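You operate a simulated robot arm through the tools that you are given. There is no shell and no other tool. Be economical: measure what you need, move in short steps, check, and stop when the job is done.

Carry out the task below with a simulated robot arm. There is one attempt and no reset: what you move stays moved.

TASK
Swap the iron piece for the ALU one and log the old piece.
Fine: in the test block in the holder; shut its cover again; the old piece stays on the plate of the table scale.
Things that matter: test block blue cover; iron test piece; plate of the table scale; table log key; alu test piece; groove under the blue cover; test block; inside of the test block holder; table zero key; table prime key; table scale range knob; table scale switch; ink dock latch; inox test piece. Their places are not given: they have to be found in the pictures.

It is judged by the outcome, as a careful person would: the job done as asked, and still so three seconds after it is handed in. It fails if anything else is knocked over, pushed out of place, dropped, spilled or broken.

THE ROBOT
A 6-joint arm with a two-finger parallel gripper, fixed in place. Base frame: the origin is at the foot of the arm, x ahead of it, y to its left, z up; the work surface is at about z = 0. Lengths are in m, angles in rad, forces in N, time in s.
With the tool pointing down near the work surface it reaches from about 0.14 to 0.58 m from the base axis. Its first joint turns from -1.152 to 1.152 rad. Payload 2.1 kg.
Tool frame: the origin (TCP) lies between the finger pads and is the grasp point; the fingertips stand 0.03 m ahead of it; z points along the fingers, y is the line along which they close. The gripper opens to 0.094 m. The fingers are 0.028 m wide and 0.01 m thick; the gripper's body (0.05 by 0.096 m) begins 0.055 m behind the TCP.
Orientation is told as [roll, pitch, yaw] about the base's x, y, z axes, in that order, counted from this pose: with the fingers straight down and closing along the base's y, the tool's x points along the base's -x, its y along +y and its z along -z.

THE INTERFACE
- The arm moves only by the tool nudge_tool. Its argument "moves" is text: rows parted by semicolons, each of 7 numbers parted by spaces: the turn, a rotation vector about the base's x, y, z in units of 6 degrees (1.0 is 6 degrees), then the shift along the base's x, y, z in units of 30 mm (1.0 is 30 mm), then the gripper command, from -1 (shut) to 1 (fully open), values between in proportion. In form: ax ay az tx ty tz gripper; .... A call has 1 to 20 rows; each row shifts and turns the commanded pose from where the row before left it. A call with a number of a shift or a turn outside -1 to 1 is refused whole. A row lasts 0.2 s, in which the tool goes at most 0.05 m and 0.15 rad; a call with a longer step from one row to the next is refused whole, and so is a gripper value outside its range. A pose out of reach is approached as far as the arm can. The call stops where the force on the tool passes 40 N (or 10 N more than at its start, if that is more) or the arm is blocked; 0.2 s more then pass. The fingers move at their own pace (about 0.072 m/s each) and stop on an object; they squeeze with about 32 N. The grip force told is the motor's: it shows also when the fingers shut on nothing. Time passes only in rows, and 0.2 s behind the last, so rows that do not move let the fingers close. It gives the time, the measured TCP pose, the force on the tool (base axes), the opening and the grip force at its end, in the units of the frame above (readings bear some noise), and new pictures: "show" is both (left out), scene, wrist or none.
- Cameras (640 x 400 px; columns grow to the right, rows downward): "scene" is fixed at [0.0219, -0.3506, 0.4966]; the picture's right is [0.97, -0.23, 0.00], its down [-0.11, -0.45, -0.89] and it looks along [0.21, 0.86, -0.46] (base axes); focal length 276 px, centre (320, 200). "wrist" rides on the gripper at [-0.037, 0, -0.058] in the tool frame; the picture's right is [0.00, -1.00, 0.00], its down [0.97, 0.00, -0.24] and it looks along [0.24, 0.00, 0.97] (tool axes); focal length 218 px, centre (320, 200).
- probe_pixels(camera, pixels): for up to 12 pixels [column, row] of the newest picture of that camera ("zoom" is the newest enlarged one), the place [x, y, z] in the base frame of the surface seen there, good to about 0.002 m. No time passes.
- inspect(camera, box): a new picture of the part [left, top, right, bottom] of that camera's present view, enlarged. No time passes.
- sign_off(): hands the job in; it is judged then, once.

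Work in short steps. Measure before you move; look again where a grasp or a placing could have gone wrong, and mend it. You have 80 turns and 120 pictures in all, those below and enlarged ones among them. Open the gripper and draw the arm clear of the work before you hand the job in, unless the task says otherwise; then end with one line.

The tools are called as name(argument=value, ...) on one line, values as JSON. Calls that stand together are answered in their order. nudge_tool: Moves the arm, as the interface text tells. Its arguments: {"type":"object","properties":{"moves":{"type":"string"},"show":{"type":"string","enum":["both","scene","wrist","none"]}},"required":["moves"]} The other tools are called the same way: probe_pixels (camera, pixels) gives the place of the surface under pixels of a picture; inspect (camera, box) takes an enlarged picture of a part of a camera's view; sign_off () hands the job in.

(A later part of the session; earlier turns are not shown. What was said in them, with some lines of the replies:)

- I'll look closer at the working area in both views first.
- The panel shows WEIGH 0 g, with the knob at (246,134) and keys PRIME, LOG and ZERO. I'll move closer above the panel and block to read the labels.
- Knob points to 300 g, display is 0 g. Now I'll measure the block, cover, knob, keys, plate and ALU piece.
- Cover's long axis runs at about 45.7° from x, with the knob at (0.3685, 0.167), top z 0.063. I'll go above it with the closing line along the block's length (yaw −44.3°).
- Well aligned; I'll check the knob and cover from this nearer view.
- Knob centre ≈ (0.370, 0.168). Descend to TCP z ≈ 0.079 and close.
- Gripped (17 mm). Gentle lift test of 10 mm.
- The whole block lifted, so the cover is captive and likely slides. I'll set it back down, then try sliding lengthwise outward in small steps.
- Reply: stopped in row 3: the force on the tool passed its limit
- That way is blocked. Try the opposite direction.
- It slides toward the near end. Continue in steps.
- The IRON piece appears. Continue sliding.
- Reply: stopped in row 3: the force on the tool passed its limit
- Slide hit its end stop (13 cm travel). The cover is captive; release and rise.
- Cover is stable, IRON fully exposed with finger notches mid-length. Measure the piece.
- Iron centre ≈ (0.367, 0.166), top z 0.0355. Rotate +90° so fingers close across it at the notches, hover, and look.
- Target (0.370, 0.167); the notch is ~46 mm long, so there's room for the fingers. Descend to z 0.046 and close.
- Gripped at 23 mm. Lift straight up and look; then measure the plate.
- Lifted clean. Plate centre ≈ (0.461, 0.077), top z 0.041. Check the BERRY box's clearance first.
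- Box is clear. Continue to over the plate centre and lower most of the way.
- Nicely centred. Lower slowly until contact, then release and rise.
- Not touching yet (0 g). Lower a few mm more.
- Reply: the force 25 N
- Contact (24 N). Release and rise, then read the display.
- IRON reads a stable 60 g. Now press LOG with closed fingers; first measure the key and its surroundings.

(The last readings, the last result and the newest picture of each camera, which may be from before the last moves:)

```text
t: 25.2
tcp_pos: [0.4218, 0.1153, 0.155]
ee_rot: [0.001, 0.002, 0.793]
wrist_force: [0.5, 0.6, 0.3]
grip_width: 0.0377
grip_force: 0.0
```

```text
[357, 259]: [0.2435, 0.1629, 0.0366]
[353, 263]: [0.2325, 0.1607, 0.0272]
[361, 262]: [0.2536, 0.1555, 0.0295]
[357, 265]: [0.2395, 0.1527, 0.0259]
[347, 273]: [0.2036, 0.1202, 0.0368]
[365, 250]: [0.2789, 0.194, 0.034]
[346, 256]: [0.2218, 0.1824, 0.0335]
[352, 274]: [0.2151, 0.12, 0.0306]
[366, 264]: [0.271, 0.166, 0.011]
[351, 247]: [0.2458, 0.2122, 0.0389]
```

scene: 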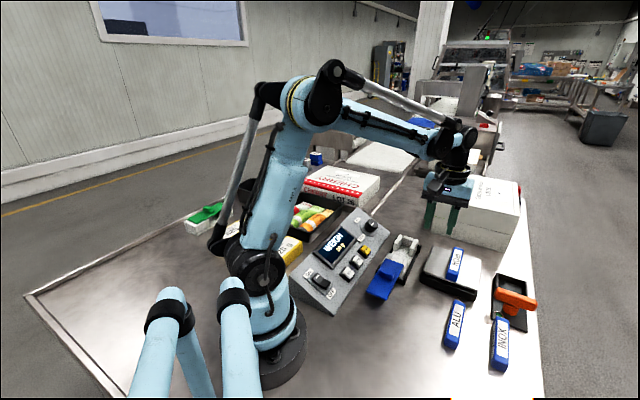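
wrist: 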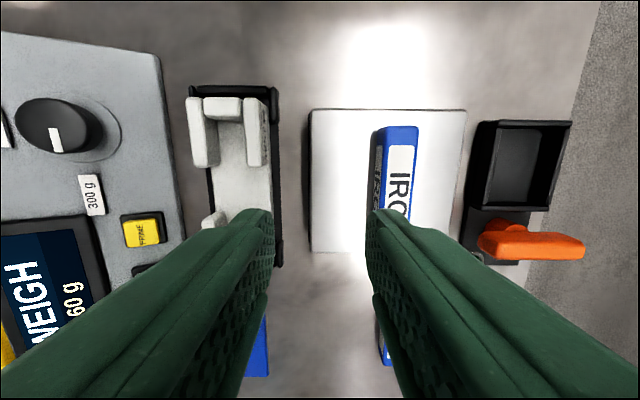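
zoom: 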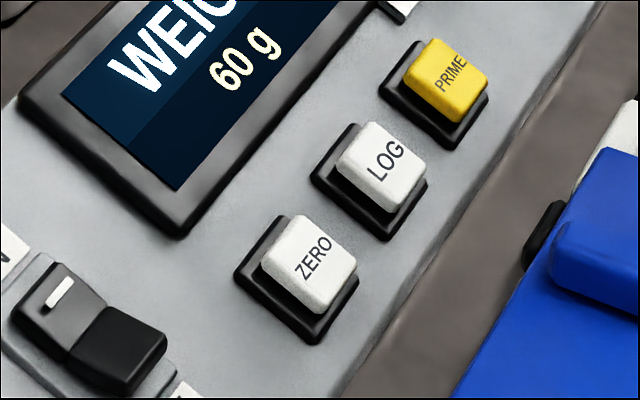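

LOG key centre ≈ (0.246, 0.163), top z ≈ 0.035, panel slope ≈ 26°. Move above it with fingers shut.

nudge_tool(moves="0 0 0 -0.977 0.265 0 -0.2; 0 0 0 -0.977 0.265 0 -1; 0 0 0 -0.977 0.265 0 -1; 0 0 0 -0.977 0.265 0 -1; 0 0 0 -0.977 0.265 0 -1; 0 0 0 -0.977 0.265 0 -1; 0 0 0 0 0 -1 -1; 0 0 0 0 0 -0.7 -1; 0 0 0 0 0 0 -1")

inspect(camera="scene", box=[320, 210, 400, 290])

```text
t: 27.2
tcp_pos: [0.2473, 0.1629, 0.1057]
ee_rot: [-0.001, 0.003, 0.797]
wrist_force: [0.2, -0.2, -0.5]
grip_width: 0.0002
grip_force: 32.2
```

scene: 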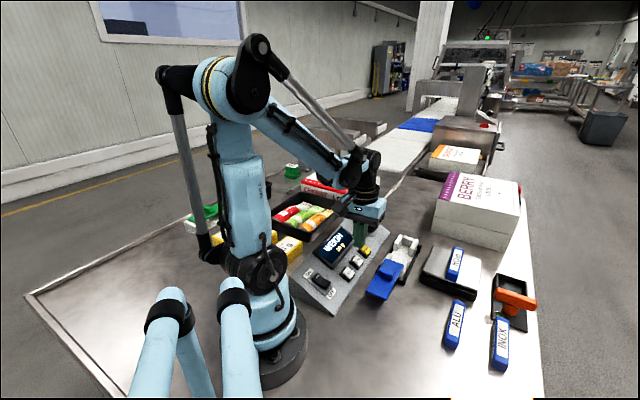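
wrist: 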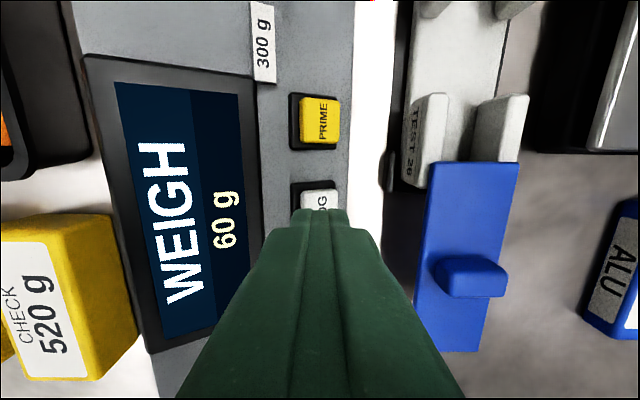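

```text
5.00 times, centred on (360, 250) of scene
```

zoom: 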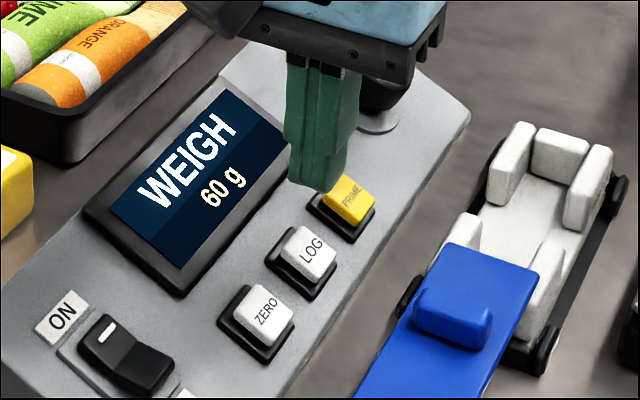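

probe_pixels(camera="wrist", pixels=[[320, 120], [320, 99], [320, 142], [318, 194], [319, 205], [302, 200], [336, 200]])

```text
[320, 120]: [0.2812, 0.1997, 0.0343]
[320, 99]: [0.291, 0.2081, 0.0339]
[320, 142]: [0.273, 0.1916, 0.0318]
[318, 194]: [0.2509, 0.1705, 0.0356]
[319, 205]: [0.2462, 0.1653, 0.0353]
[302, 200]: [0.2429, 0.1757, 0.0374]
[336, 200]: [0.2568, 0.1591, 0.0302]
```

Aligned. Descend to just above, then small pressing steps.

nudge_tool(moves="0 0 0 -0.03 0.03 -0.7 -1; 0 0 0 0 0 -0.45 -1; 0 0 0 0 0 -0.07 -1; 0 0 0 0 0 -0.07 -1", show="none")

inspect(camera="scene", box=[320, 210, 400, 290])

```text
t: 28.2
tcp_pos: [0.2457, 0.164, 0.0657]
ee_rot: [0.001, 0.002, 0.797]
wrist_force: [-1.0, 0.4, 4.0]
grip_width: 0.0
grip_force: 31.9
```

```text
5.00 times, centred on (360, 250) of scene
```

zoom: 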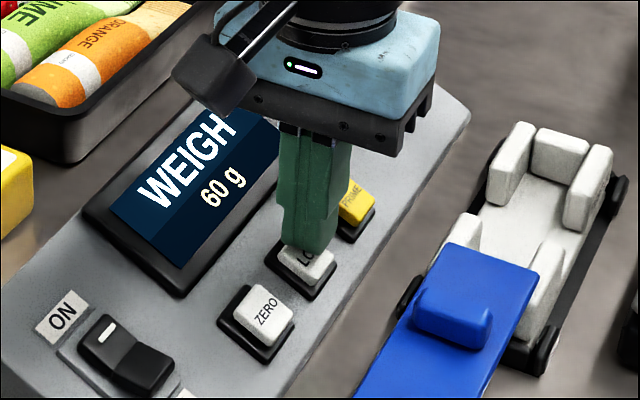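

Pressing with 4 N; go a bit deeper.

nudge_tool(moves="0 0 0 0 0 -0.05 -1; 0 0 0 0 0 -0.05 -1", show="none")

inspect(camera="scene", box=[320, 210, 400, 290])

```text
t: 28.8
tcp_pos: [0.2445, 0.1646, 0.0631]
ee_rot: [0.0, 0.002, 0.797]
wrist_force: [-0.6, -0.2, 2.1]
grip_width: 0.0
grip_force: 31.9
```

```text
5.00 times, centred on (360, 250) of scene
```

zoom: 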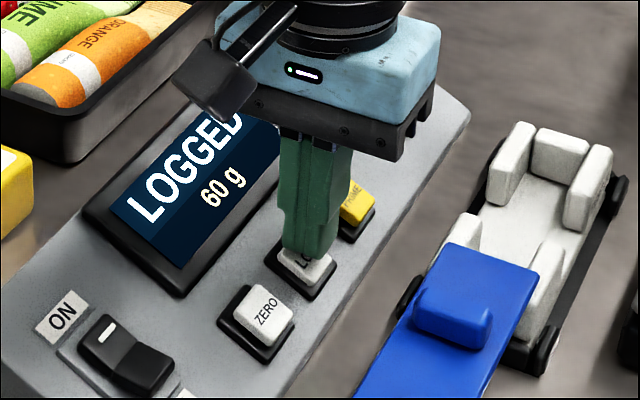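

LOGGED 60 g. Rise and travel above the ALU piece, opening to ~45 mm.

nudge_tool(moves="0 0 0 0 0 1 -1; 0 0 0 0 0 1 -1; 0 0 0 0 0 1 -1; 0 0 0 0.55 -0.865 0.3 0; 0 0 0 0.55 -0.865 0 0; 0 0 0 0.55 -0.865 0 0; 0 0 0 0.55 -0.865 0 0; 0 0 0 0.55 -0.865 0 0; 0 0 0 0.55 -0.865 0 0; 0 0 0 0.55 -0.865 0 0; 0 0 0 0.55 -0.865 0 0; 0 0 0 0 0 0 0")

inspect(camera="scene", box=[300, 210, 400, 300])

inspect(camera="wrist", box=[200, 80, 440, 300])

```text
t: 31.4
tcp_pos: [0.3778, -0.042, 0.1629]
ee_rot: [0.001, 0.001, 0.796]
wrist_force: [0.8, 1.2, 0.3]
grip_width: 0.0471
grip_force: 0.1
```

scene: 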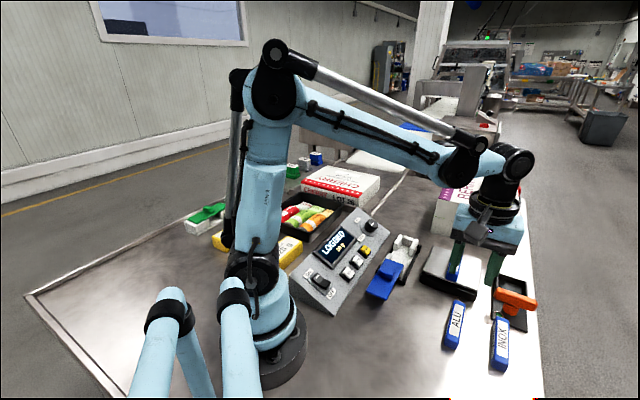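
wrist: 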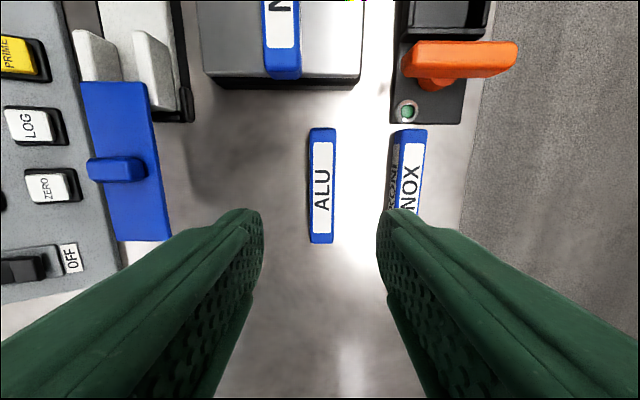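

```text
4.44 times, centred on (350, 255) of scene
```

zoom: 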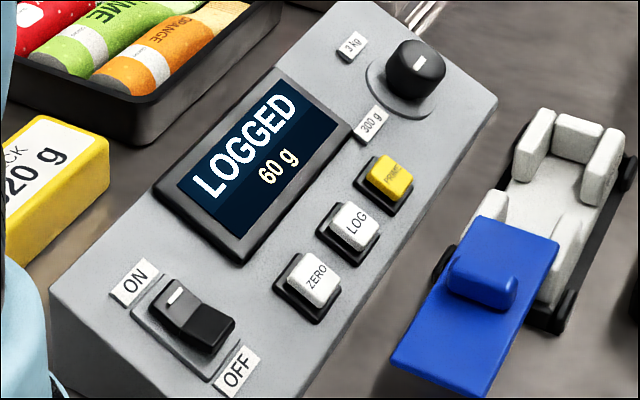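

```text
1.82 times, centred on (320, 190) of wrist
```

zoom: 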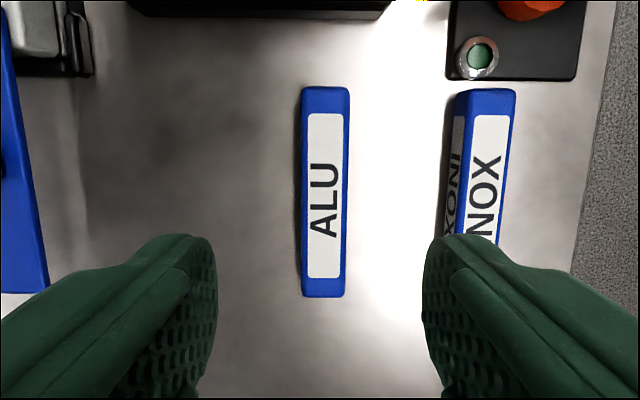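

probe_pixels(camera="wrist", pixels=[[323, 131], [321, 240], [322, 185], [310, 185], [335, 185], [313, 132], [334, 132], [312, 239], [331, 239], [395, 180]])

```text
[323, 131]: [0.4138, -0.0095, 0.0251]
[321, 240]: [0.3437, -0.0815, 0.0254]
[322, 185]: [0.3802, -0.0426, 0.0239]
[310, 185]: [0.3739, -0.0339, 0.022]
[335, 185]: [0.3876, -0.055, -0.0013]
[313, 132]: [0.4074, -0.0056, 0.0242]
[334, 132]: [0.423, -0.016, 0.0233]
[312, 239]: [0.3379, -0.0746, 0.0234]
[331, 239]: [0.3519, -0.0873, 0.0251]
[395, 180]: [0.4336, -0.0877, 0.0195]
```

ALU centre (0.3795, −0.0455), axis 45.8°, top z 0.025. Descend to z ≈ 0.036 and grip.

nudge_tool(moves="0 0 0 0.055 -0.115 -1 0; 0 0 0 0 0 -1 0; 0 0 0 0 0 -1 0; 0 0 0 0 0 -0.7 0; 0 0 0 0 0 -0.53 0; 0 0 0 0 0 0 -1; 0 0 0 0 0 0 -1; 0 0 0 0 0 0 -1", show="wrist")

```text
t: 33.2
tcp_pos: [0.3805, -0.0456, 0.0339]
ee_rot: [0.0, 0.002, 0.795]
wrist_force: [-0.1, 0.6, 0.1]
grip_width: 0.0231
grip_force: 31.9
```

wrist: 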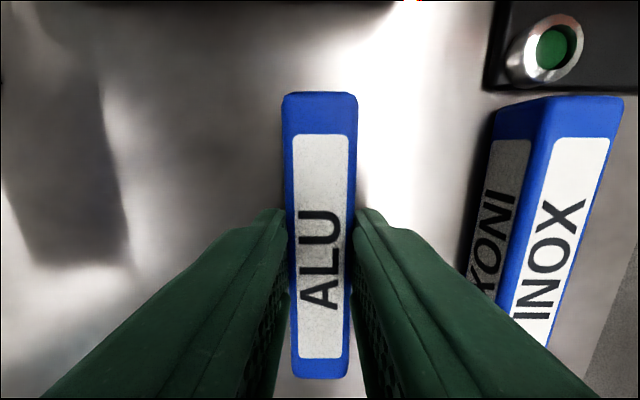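

Gripped. Lift and carry to above the groove at (0.370, 0.169).

nudge_tool(moves="0 0 0 0 0 0.5 -1; 0 0 0 0 0 1 -1; 0 0 0 0 0 1 -1; 0 0 0 0 0 1 -1; 0 0 0 0 0 0.7 -1; 0 0 0 -0.045 0.9 0 -1; 0 0 0 -0.045 0.9 0 -1; 0 0 0 -0.045 0.9 0 -1; 0 0 0 -0.045 0.9 0 -1; 0 0 0 -0.045 0.9 0 -1; 0 0 0 -0.045 0.9 0 -1; 0 0 0 -0.045 0.9 0 -1; 0 0 0 -0.045 0.85 0 -1; 0 0 0 0 0 -0.8 -1; 0 0 0 0 0 -0.8 -1; 0 0 0 0 0 -0.4 -1; 0 0 0 0 0 0 -1")

inspect(camera="scene", box=[350, 210, 450, 300])

```text
t: 36.8
tcp_pos: [0.3672, 0.1692, 0.1009]
ee_rot: [0.0, 0.002, 0.795]
wrist_force: [-0.3, -0.4, -0.4]
grip_width: 0.0231
grip_force: 32.1
```

scene: 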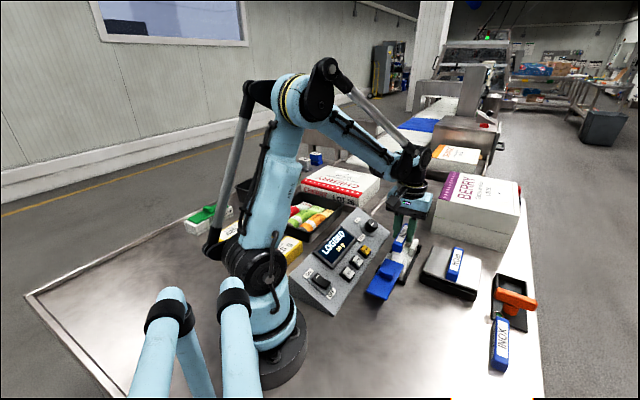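
wrist: 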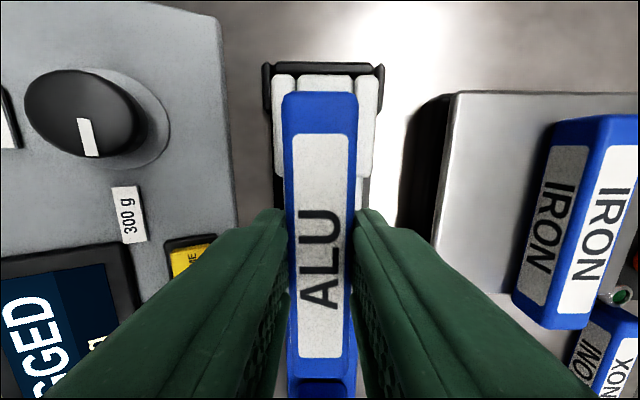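

```text
4.44 times, centred on (400, 255) of scene
```

zoom: 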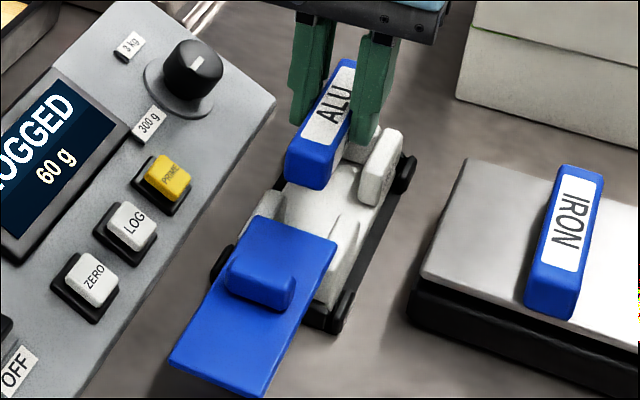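

Offset is ~2.5 mm in x; correct it and lower, slowly at the end.

nudge_tool(moves="0 0 0 0.08 0 -0.4 -1; 0 0 0 0 0 -0.3 -1; 0 0 0 0 0 0 -1", show="wrist")

```text
t: 37.6
tcp_pos: [0.3695, 0.1698, 0.0801]
ee_rot: [0.001, 0.001, 0.795]
wrist_force: [-0.2, 0.1, 0.3]
grip_width: 0.0232
grip_force: 32.3
```

wrist: 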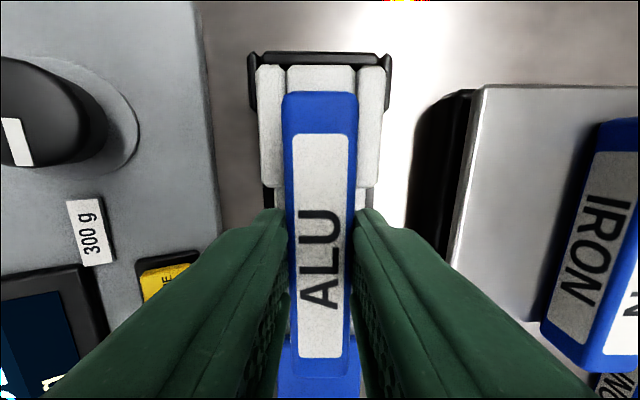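

Laterally centred. ALU sits ~1.5–2 mm forward in the grip, so shift back slightly along the axis and lower gently.

nudge_tool(moves="0 0 0 -0.045 -0.045 -0.3 -1; 0 0 0 0 0 -0.25 -1; 0 0 0 0 0 -0.1 -1; 0 0 0 0 0 0 -1", show="wrist")

inspect(camera="scene", box=[360, 210, 450, 290])

```text
t: 38.6
tcp_pos: [0.3702, 0.1678, 0.0623]
ee_rot: [0.001, 0.003, 0.796]
wrist_force: [-0.2, 0.9, -0.7]
grip_width: 0.023
grip_force: 32.0
```

wrist: 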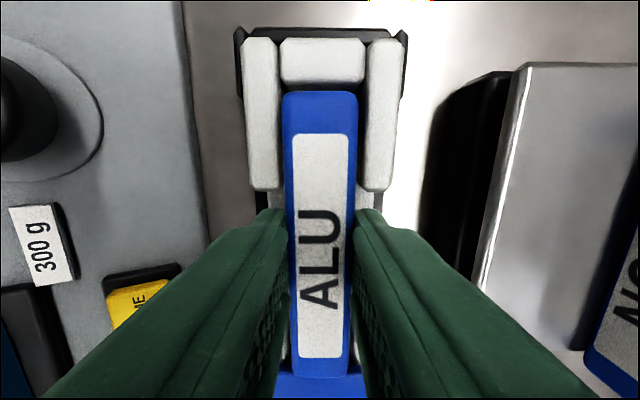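

```text
5.00 times, centred on (405, 250) of scene
```

zoom: 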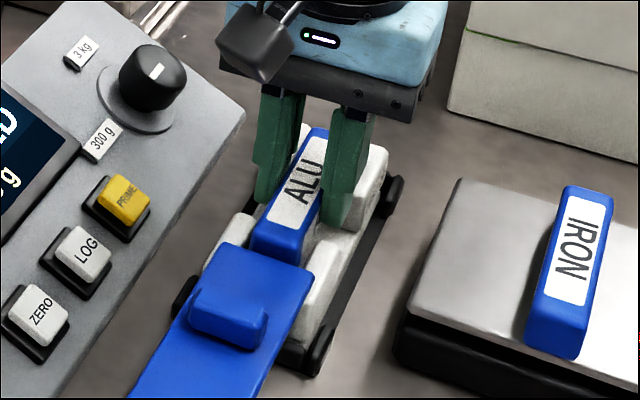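

Lined up. Continue down in small steps to z ≈ 0.047, watching force.

nudge_tool(moves="0 0 0 0 0 -0.15 -1; 0 0 0 0 0 -0.15 -1; 0 0 0 0 0 -0.1 -1; 0 0 0 0 0 -0.08 -1; 0 0 0 0 0 0 -1", show="wrist")

inspect(camera="scene", box=[360, 210, 450, 290])

```text
t: 39.8
tcp_pos: [0.3688, 0.1683, 0.047]
ee_rot: [0.0, 0.001, 0.796]
wrist_force: [0.6, -0.4, 0.6]
grip_width: 0.0231
grip_force: 32.2
```

wrist: 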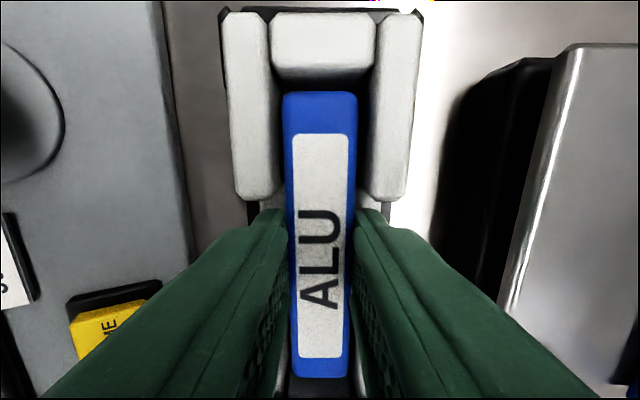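

```text
5.00 times, centred on (405, 250) of scene
```

zoom: 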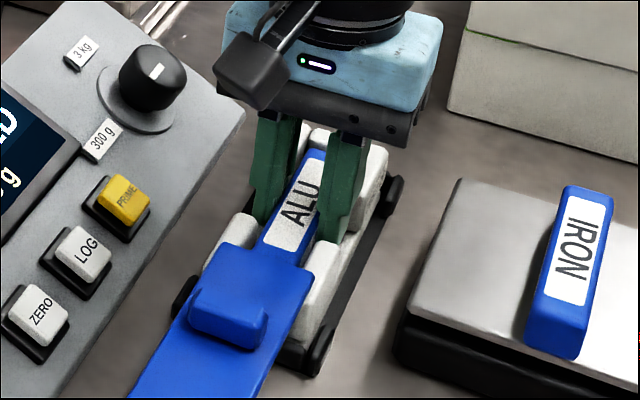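

In the groove with no contact force. Lower ~2 mm more, open, rise.

nudge_tool(moves="0 0 0 0 0 -0.05 -1; 0 0 0 0 0 0 -1; 0 0 0 0 0 0 -0.2; 0 0 0 0 0 0 -0.2; 0 0 0 0 0 0.5 -0.2; 0 0 0 0 0 1 -0.2; 0 0 0 0 0 1 -0.2; 0 0 0 0 0 1 -0.2")

inspect(camera="scene", box=[360, 210, 450, 290])

inspect(camera="wrist", box=[220, 80, 420, 300])

```text
t: 41.6
tcp_pos: [0.3693, 0.1697, 0.153]
ee_rot: [0.0, 0.001, 0.795]
wrist_force: [-0.6, 0.6, -0.4]
grip_width: 0.0373
grip_force: 0.0
```

scene: 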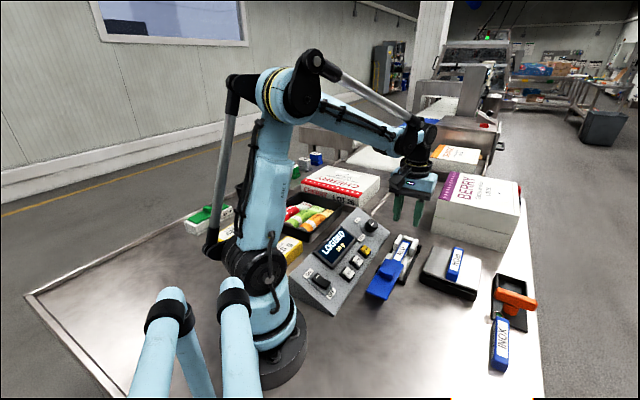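
wrist: 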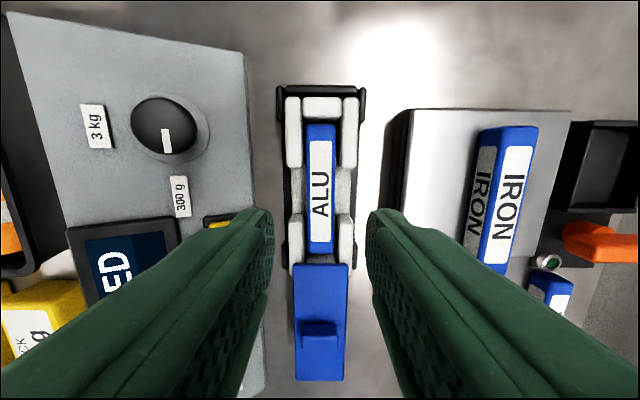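

```text
5.00 times, centred on (405, 250) of scene
```

zoom: 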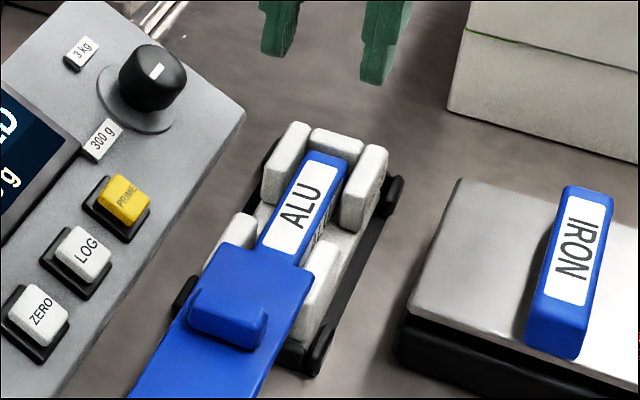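

```text
1.82 times, centred on (320, 190) of wrist
```

zoom: 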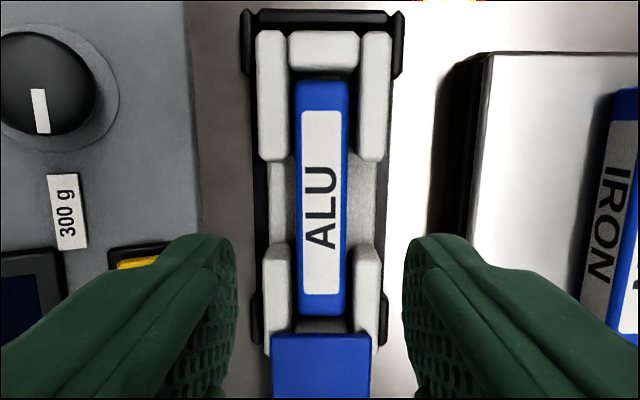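

ALU is seated. Measure seat height and the cover knob, then grip the knob by its ends with the current yaw and slide it shut.

probe_pixels(camera="wrist", pixels=[[321, 132], [320, 245], [320, 328], [305, 330], [334, 330], [320, 335], [320, 280], [320, 322], [298, 300], [344, 300], [320, 370]])

probe_pixels(camera="scene", pixels=[[384, 267], [391, 268], [379, 272], [384, 273]])

```text
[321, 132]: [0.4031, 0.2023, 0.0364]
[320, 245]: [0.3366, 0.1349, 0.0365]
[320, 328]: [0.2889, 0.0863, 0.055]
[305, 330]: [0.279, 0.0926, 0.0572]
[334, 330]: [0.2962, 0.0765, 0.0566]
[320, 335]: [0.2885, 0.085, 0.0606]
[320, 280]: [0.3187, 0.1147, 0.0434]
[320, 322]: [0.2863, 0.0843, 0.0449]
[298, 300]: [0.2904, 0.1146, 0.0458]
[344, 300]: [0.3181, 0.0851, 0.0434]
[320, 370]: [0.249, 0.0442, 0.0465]
```

```text
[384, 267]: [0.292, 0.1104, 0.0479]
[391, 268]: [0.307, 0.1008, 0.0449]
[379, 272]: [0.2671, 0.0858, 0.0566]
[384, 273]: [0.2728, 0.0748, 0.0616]
```

Knob centre ≈ (0.281, 0.077). Move above, descend and grip by its ends.

nudge_tool(moves="0 0 0 -0.735 -0.775 0 0.1; 0 0 0 -0.735 -0.775 0 0.1; 0 0 0 -0.735 -0.775 0 0.1; 0 0 0 -0.735 -0.775 0 0.1; 0 0 0 0 0 -0.9 0.1; 0 0 0 0 0 -0.6 0.1; 0 0 0 0 0 0 0.1", show="wrist")

inspect(camera="scene", box=[340, 220, 430, 310])

```text
t: 43.2
tcp_pos: [0.2806, 0.0756, 0.1047]
ee_rot: [0.001, 0.002, 0.794]
wrist_force: [-0.1, 0.0, -0.4]
grip_width: 0.0519
grip_force: 0.0
```

wrist: 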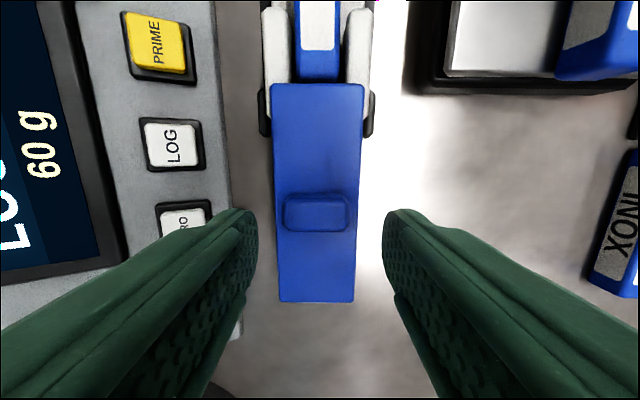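

```text
4.44 times, centred on (385, 265) of scene
```

zoom: 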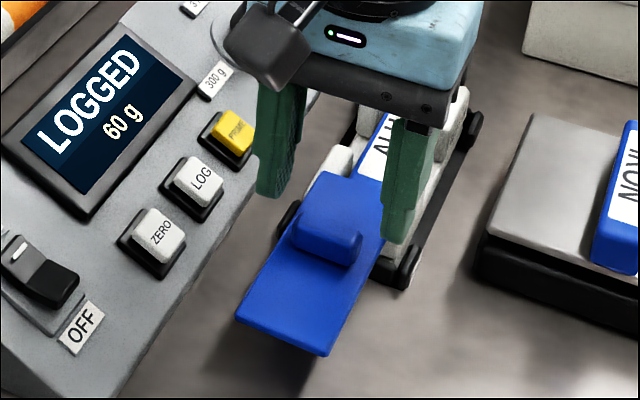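

nudge_tool(moves="0 0 0 0.02 0.02 -0.5 0.1; 0 0 0 0 0 -0.33 0.1; 0 0 0 0 0 0 -1; 0 0 0 0 0 0 -1; 0 0 0 0 0 0 -1", show="wrist")

```text
t: 44.4
tcp_pos: [0.2826, 0.0747, 0.08]
ee_rot: [0.0, 0.002, 0.797]
wrist_force: [0.0, 0.7, 0.4]
grip_width: 0.0331
grip_force: 31.9
```

wrist: 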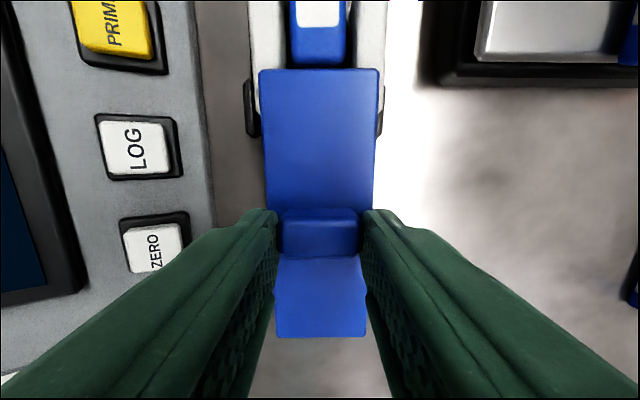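

Gripped (33 mm). Slide toward closed, half-way first.

nudge_tool(moves="0 0 0 0.2 0.206 0 -1; 0 0 0 0.2 0.206 0 -1; 0 0 0 0.2 0.206 0 -1; 0 0 0 0.2 0.206 0 -1; 0 0 0 0.2 0.206 0 -1; 0 0 0 0.2 0.206 0 -1; 0 0 0 0.2 0.206 0 -1")

inspect(camera="scene", box=[350, 210, 450, 300])

```text
t: 46.0
tcp_pos: [0.3242, 0.1191, 0.0796]
ee_rot: [0.002, 0.003, 0.795]
wrist_force: [-5.2, 4.2, -0.3]
grip_width: 0.0333
grip_force: 32.7
```

scene: 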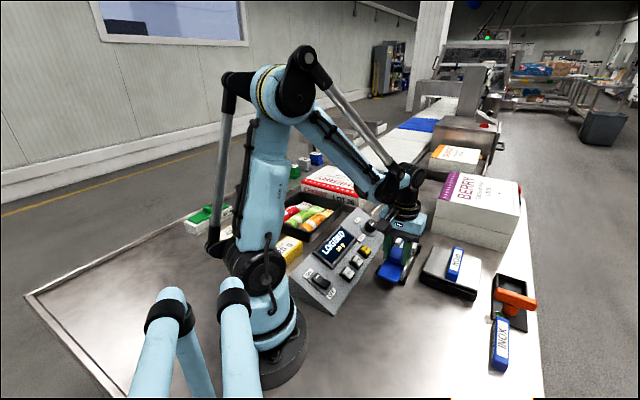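
wrist: 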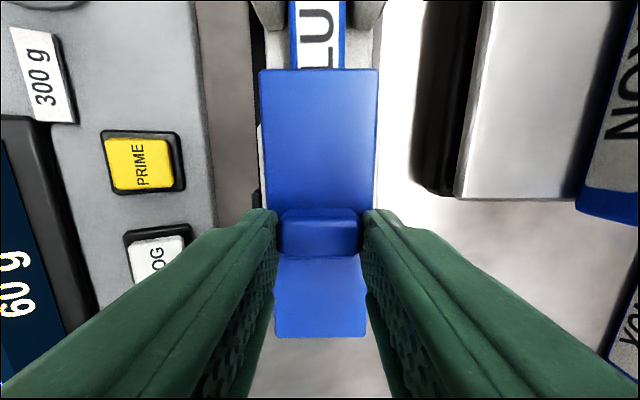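

```text
4.44 times, centred on (400, 255) of scene
```

zoom: 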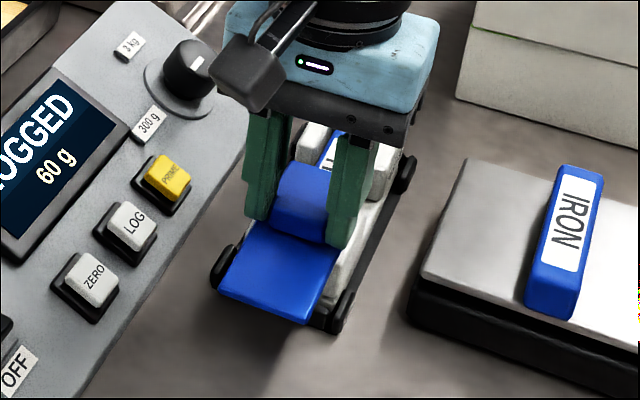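

Sliding well; slight lateral load, so bias a little to −x/+y and go on to the closed position (~0.370, 0.168).

nudge_tool(moves="0 0 0 0.18 0.22 0 -1; 0 0 0 0.19 0.22 0 -1; 0 0 0 0.2 0.21 0 -1; 0 0 0 0.2 0.206 0 -1; 0 0 0 0.2 0.206 0 -1; 0 0 0 0.2 0.206 0 -1; 0 0 0 0.2 0.206 0 -1; 0 0 0 0.12 0.124 0 -1")

inspect(camera="scene", box=[350, 210, 450, 300])

```text
t: 47.8
tcp_pos: [0.369, 0.1671, 0.08]
ee_rot: [0.001, 0.002, 0.796]
wrist_force: [0.7, 0.2, 0.2]
grip_width: 0.0329
grip_force: 31.7
```

scene: 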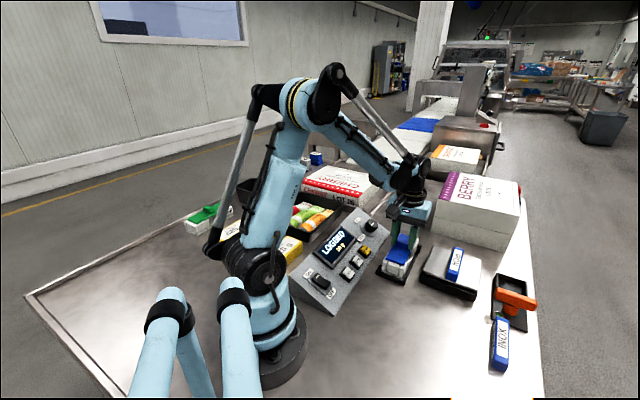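
wrist: 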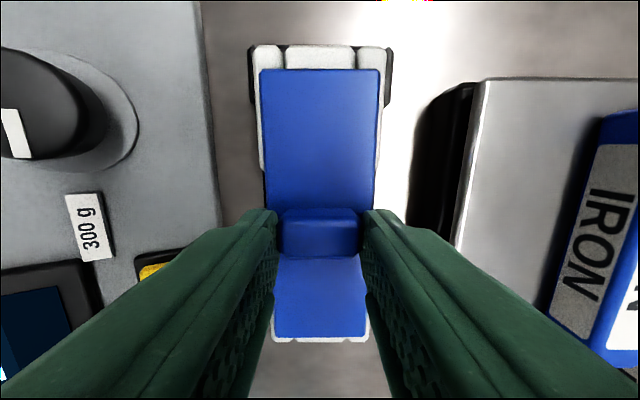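

```text
4.44 times, centred on (400, 255) of scene
```

zoom: 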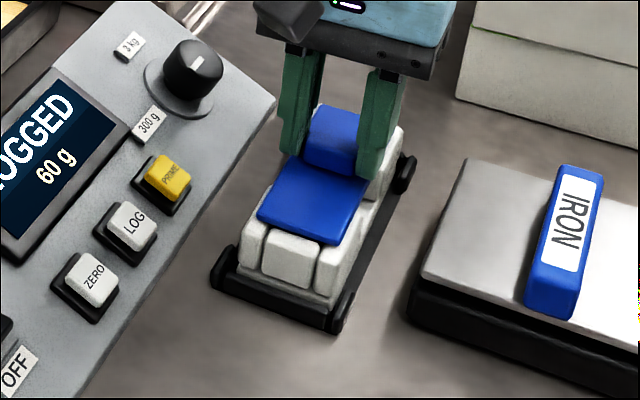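

Looks closed; nudge a little more to feel the stop.

nudge_tool(moves="0 0 0 0.04 0.04 0 -1; 0 0 0 0.04 0.04 0 -1", show="none")

```text
t: 48.4
tcp_pos: [0.3705, 0.1679, 0.0794]
ee_rot: [0.001, 0.006, 0.794]
wrist_force: [-5.2, -4.2, 0.2]
grip_width: 0.0333
grip_force: 32.4
```

Resistance along the slide (≈7 N): at the stop, closed. Relax slightly, release, rise and back away.

nudge_tool(moves="0 0 0 -0.01 -0.01 0 0; 0 0 0 0 0 0 0; 0 0 0 0 0 0.5 0; 0 0 0 0 0 1 0; 0 0 0 0 0 1 0; 0 0 0 0 0 1 0; 0 0 0 -0.6 0 1 0; 0 0 0 -0.9 0 1 0; 0 0 0 -0.9 0 0.5 0; 0 0 0 0 0 0 0")

inspect(camera="scene", box=[300, 200, 440, 300])

inspect(camera="scene", box=[370, 220, 550, 380])

```text
t: 50.6
tcp_pos: [0.2989, 0.1708, 0.2609]
ee_rot: [0.001, 0.002, 0.797]
wrist_force: [0.0, 0.1, 0.0]
grip_width: 0.047
grip_force: 0.1
```

scene: 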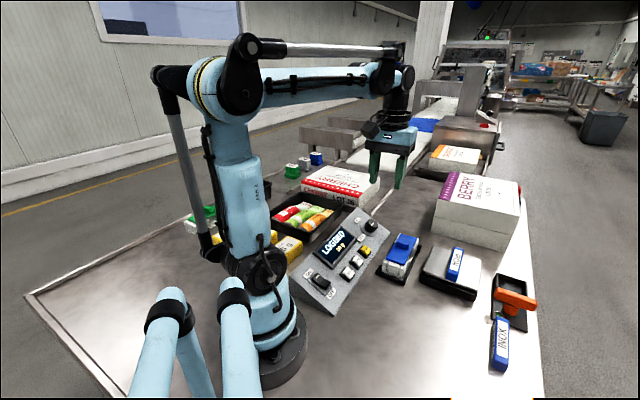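
wrist: 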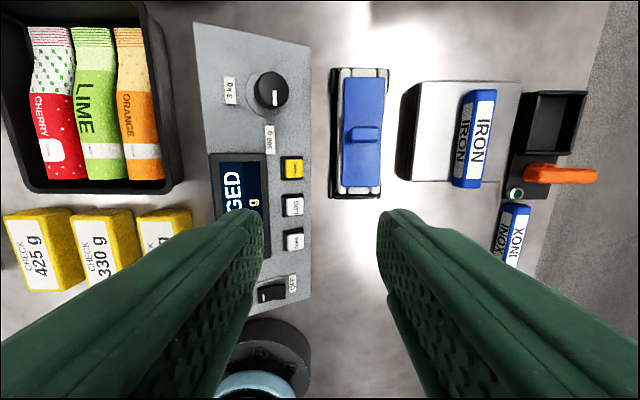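

```text
4.00 times, centred on (370, 250) of scene
```

zoom: 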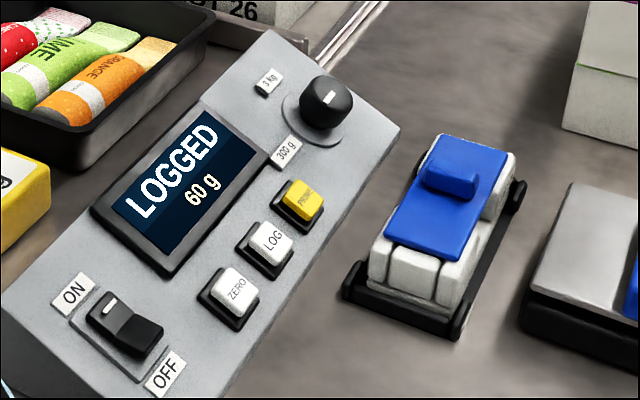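

```text
2.50 times, centred on (460, 300) of scene
```

zoom: 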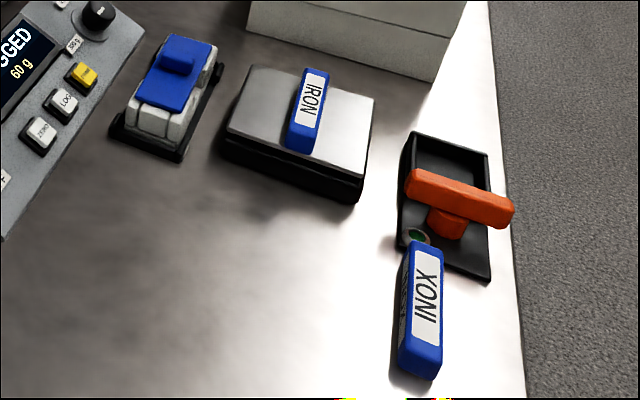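

Everything is as asked: the cover is shut with ALU inside, the block is in its holder, IRON is on the plate, and the display shows LOGGED 60 g.

sign_off()

```text
The job is handed in.
```

The ALU piece is now in the test block in its holder with the blue cover shut, and the iron piece is on the table scale's plate, logged at 60 g.
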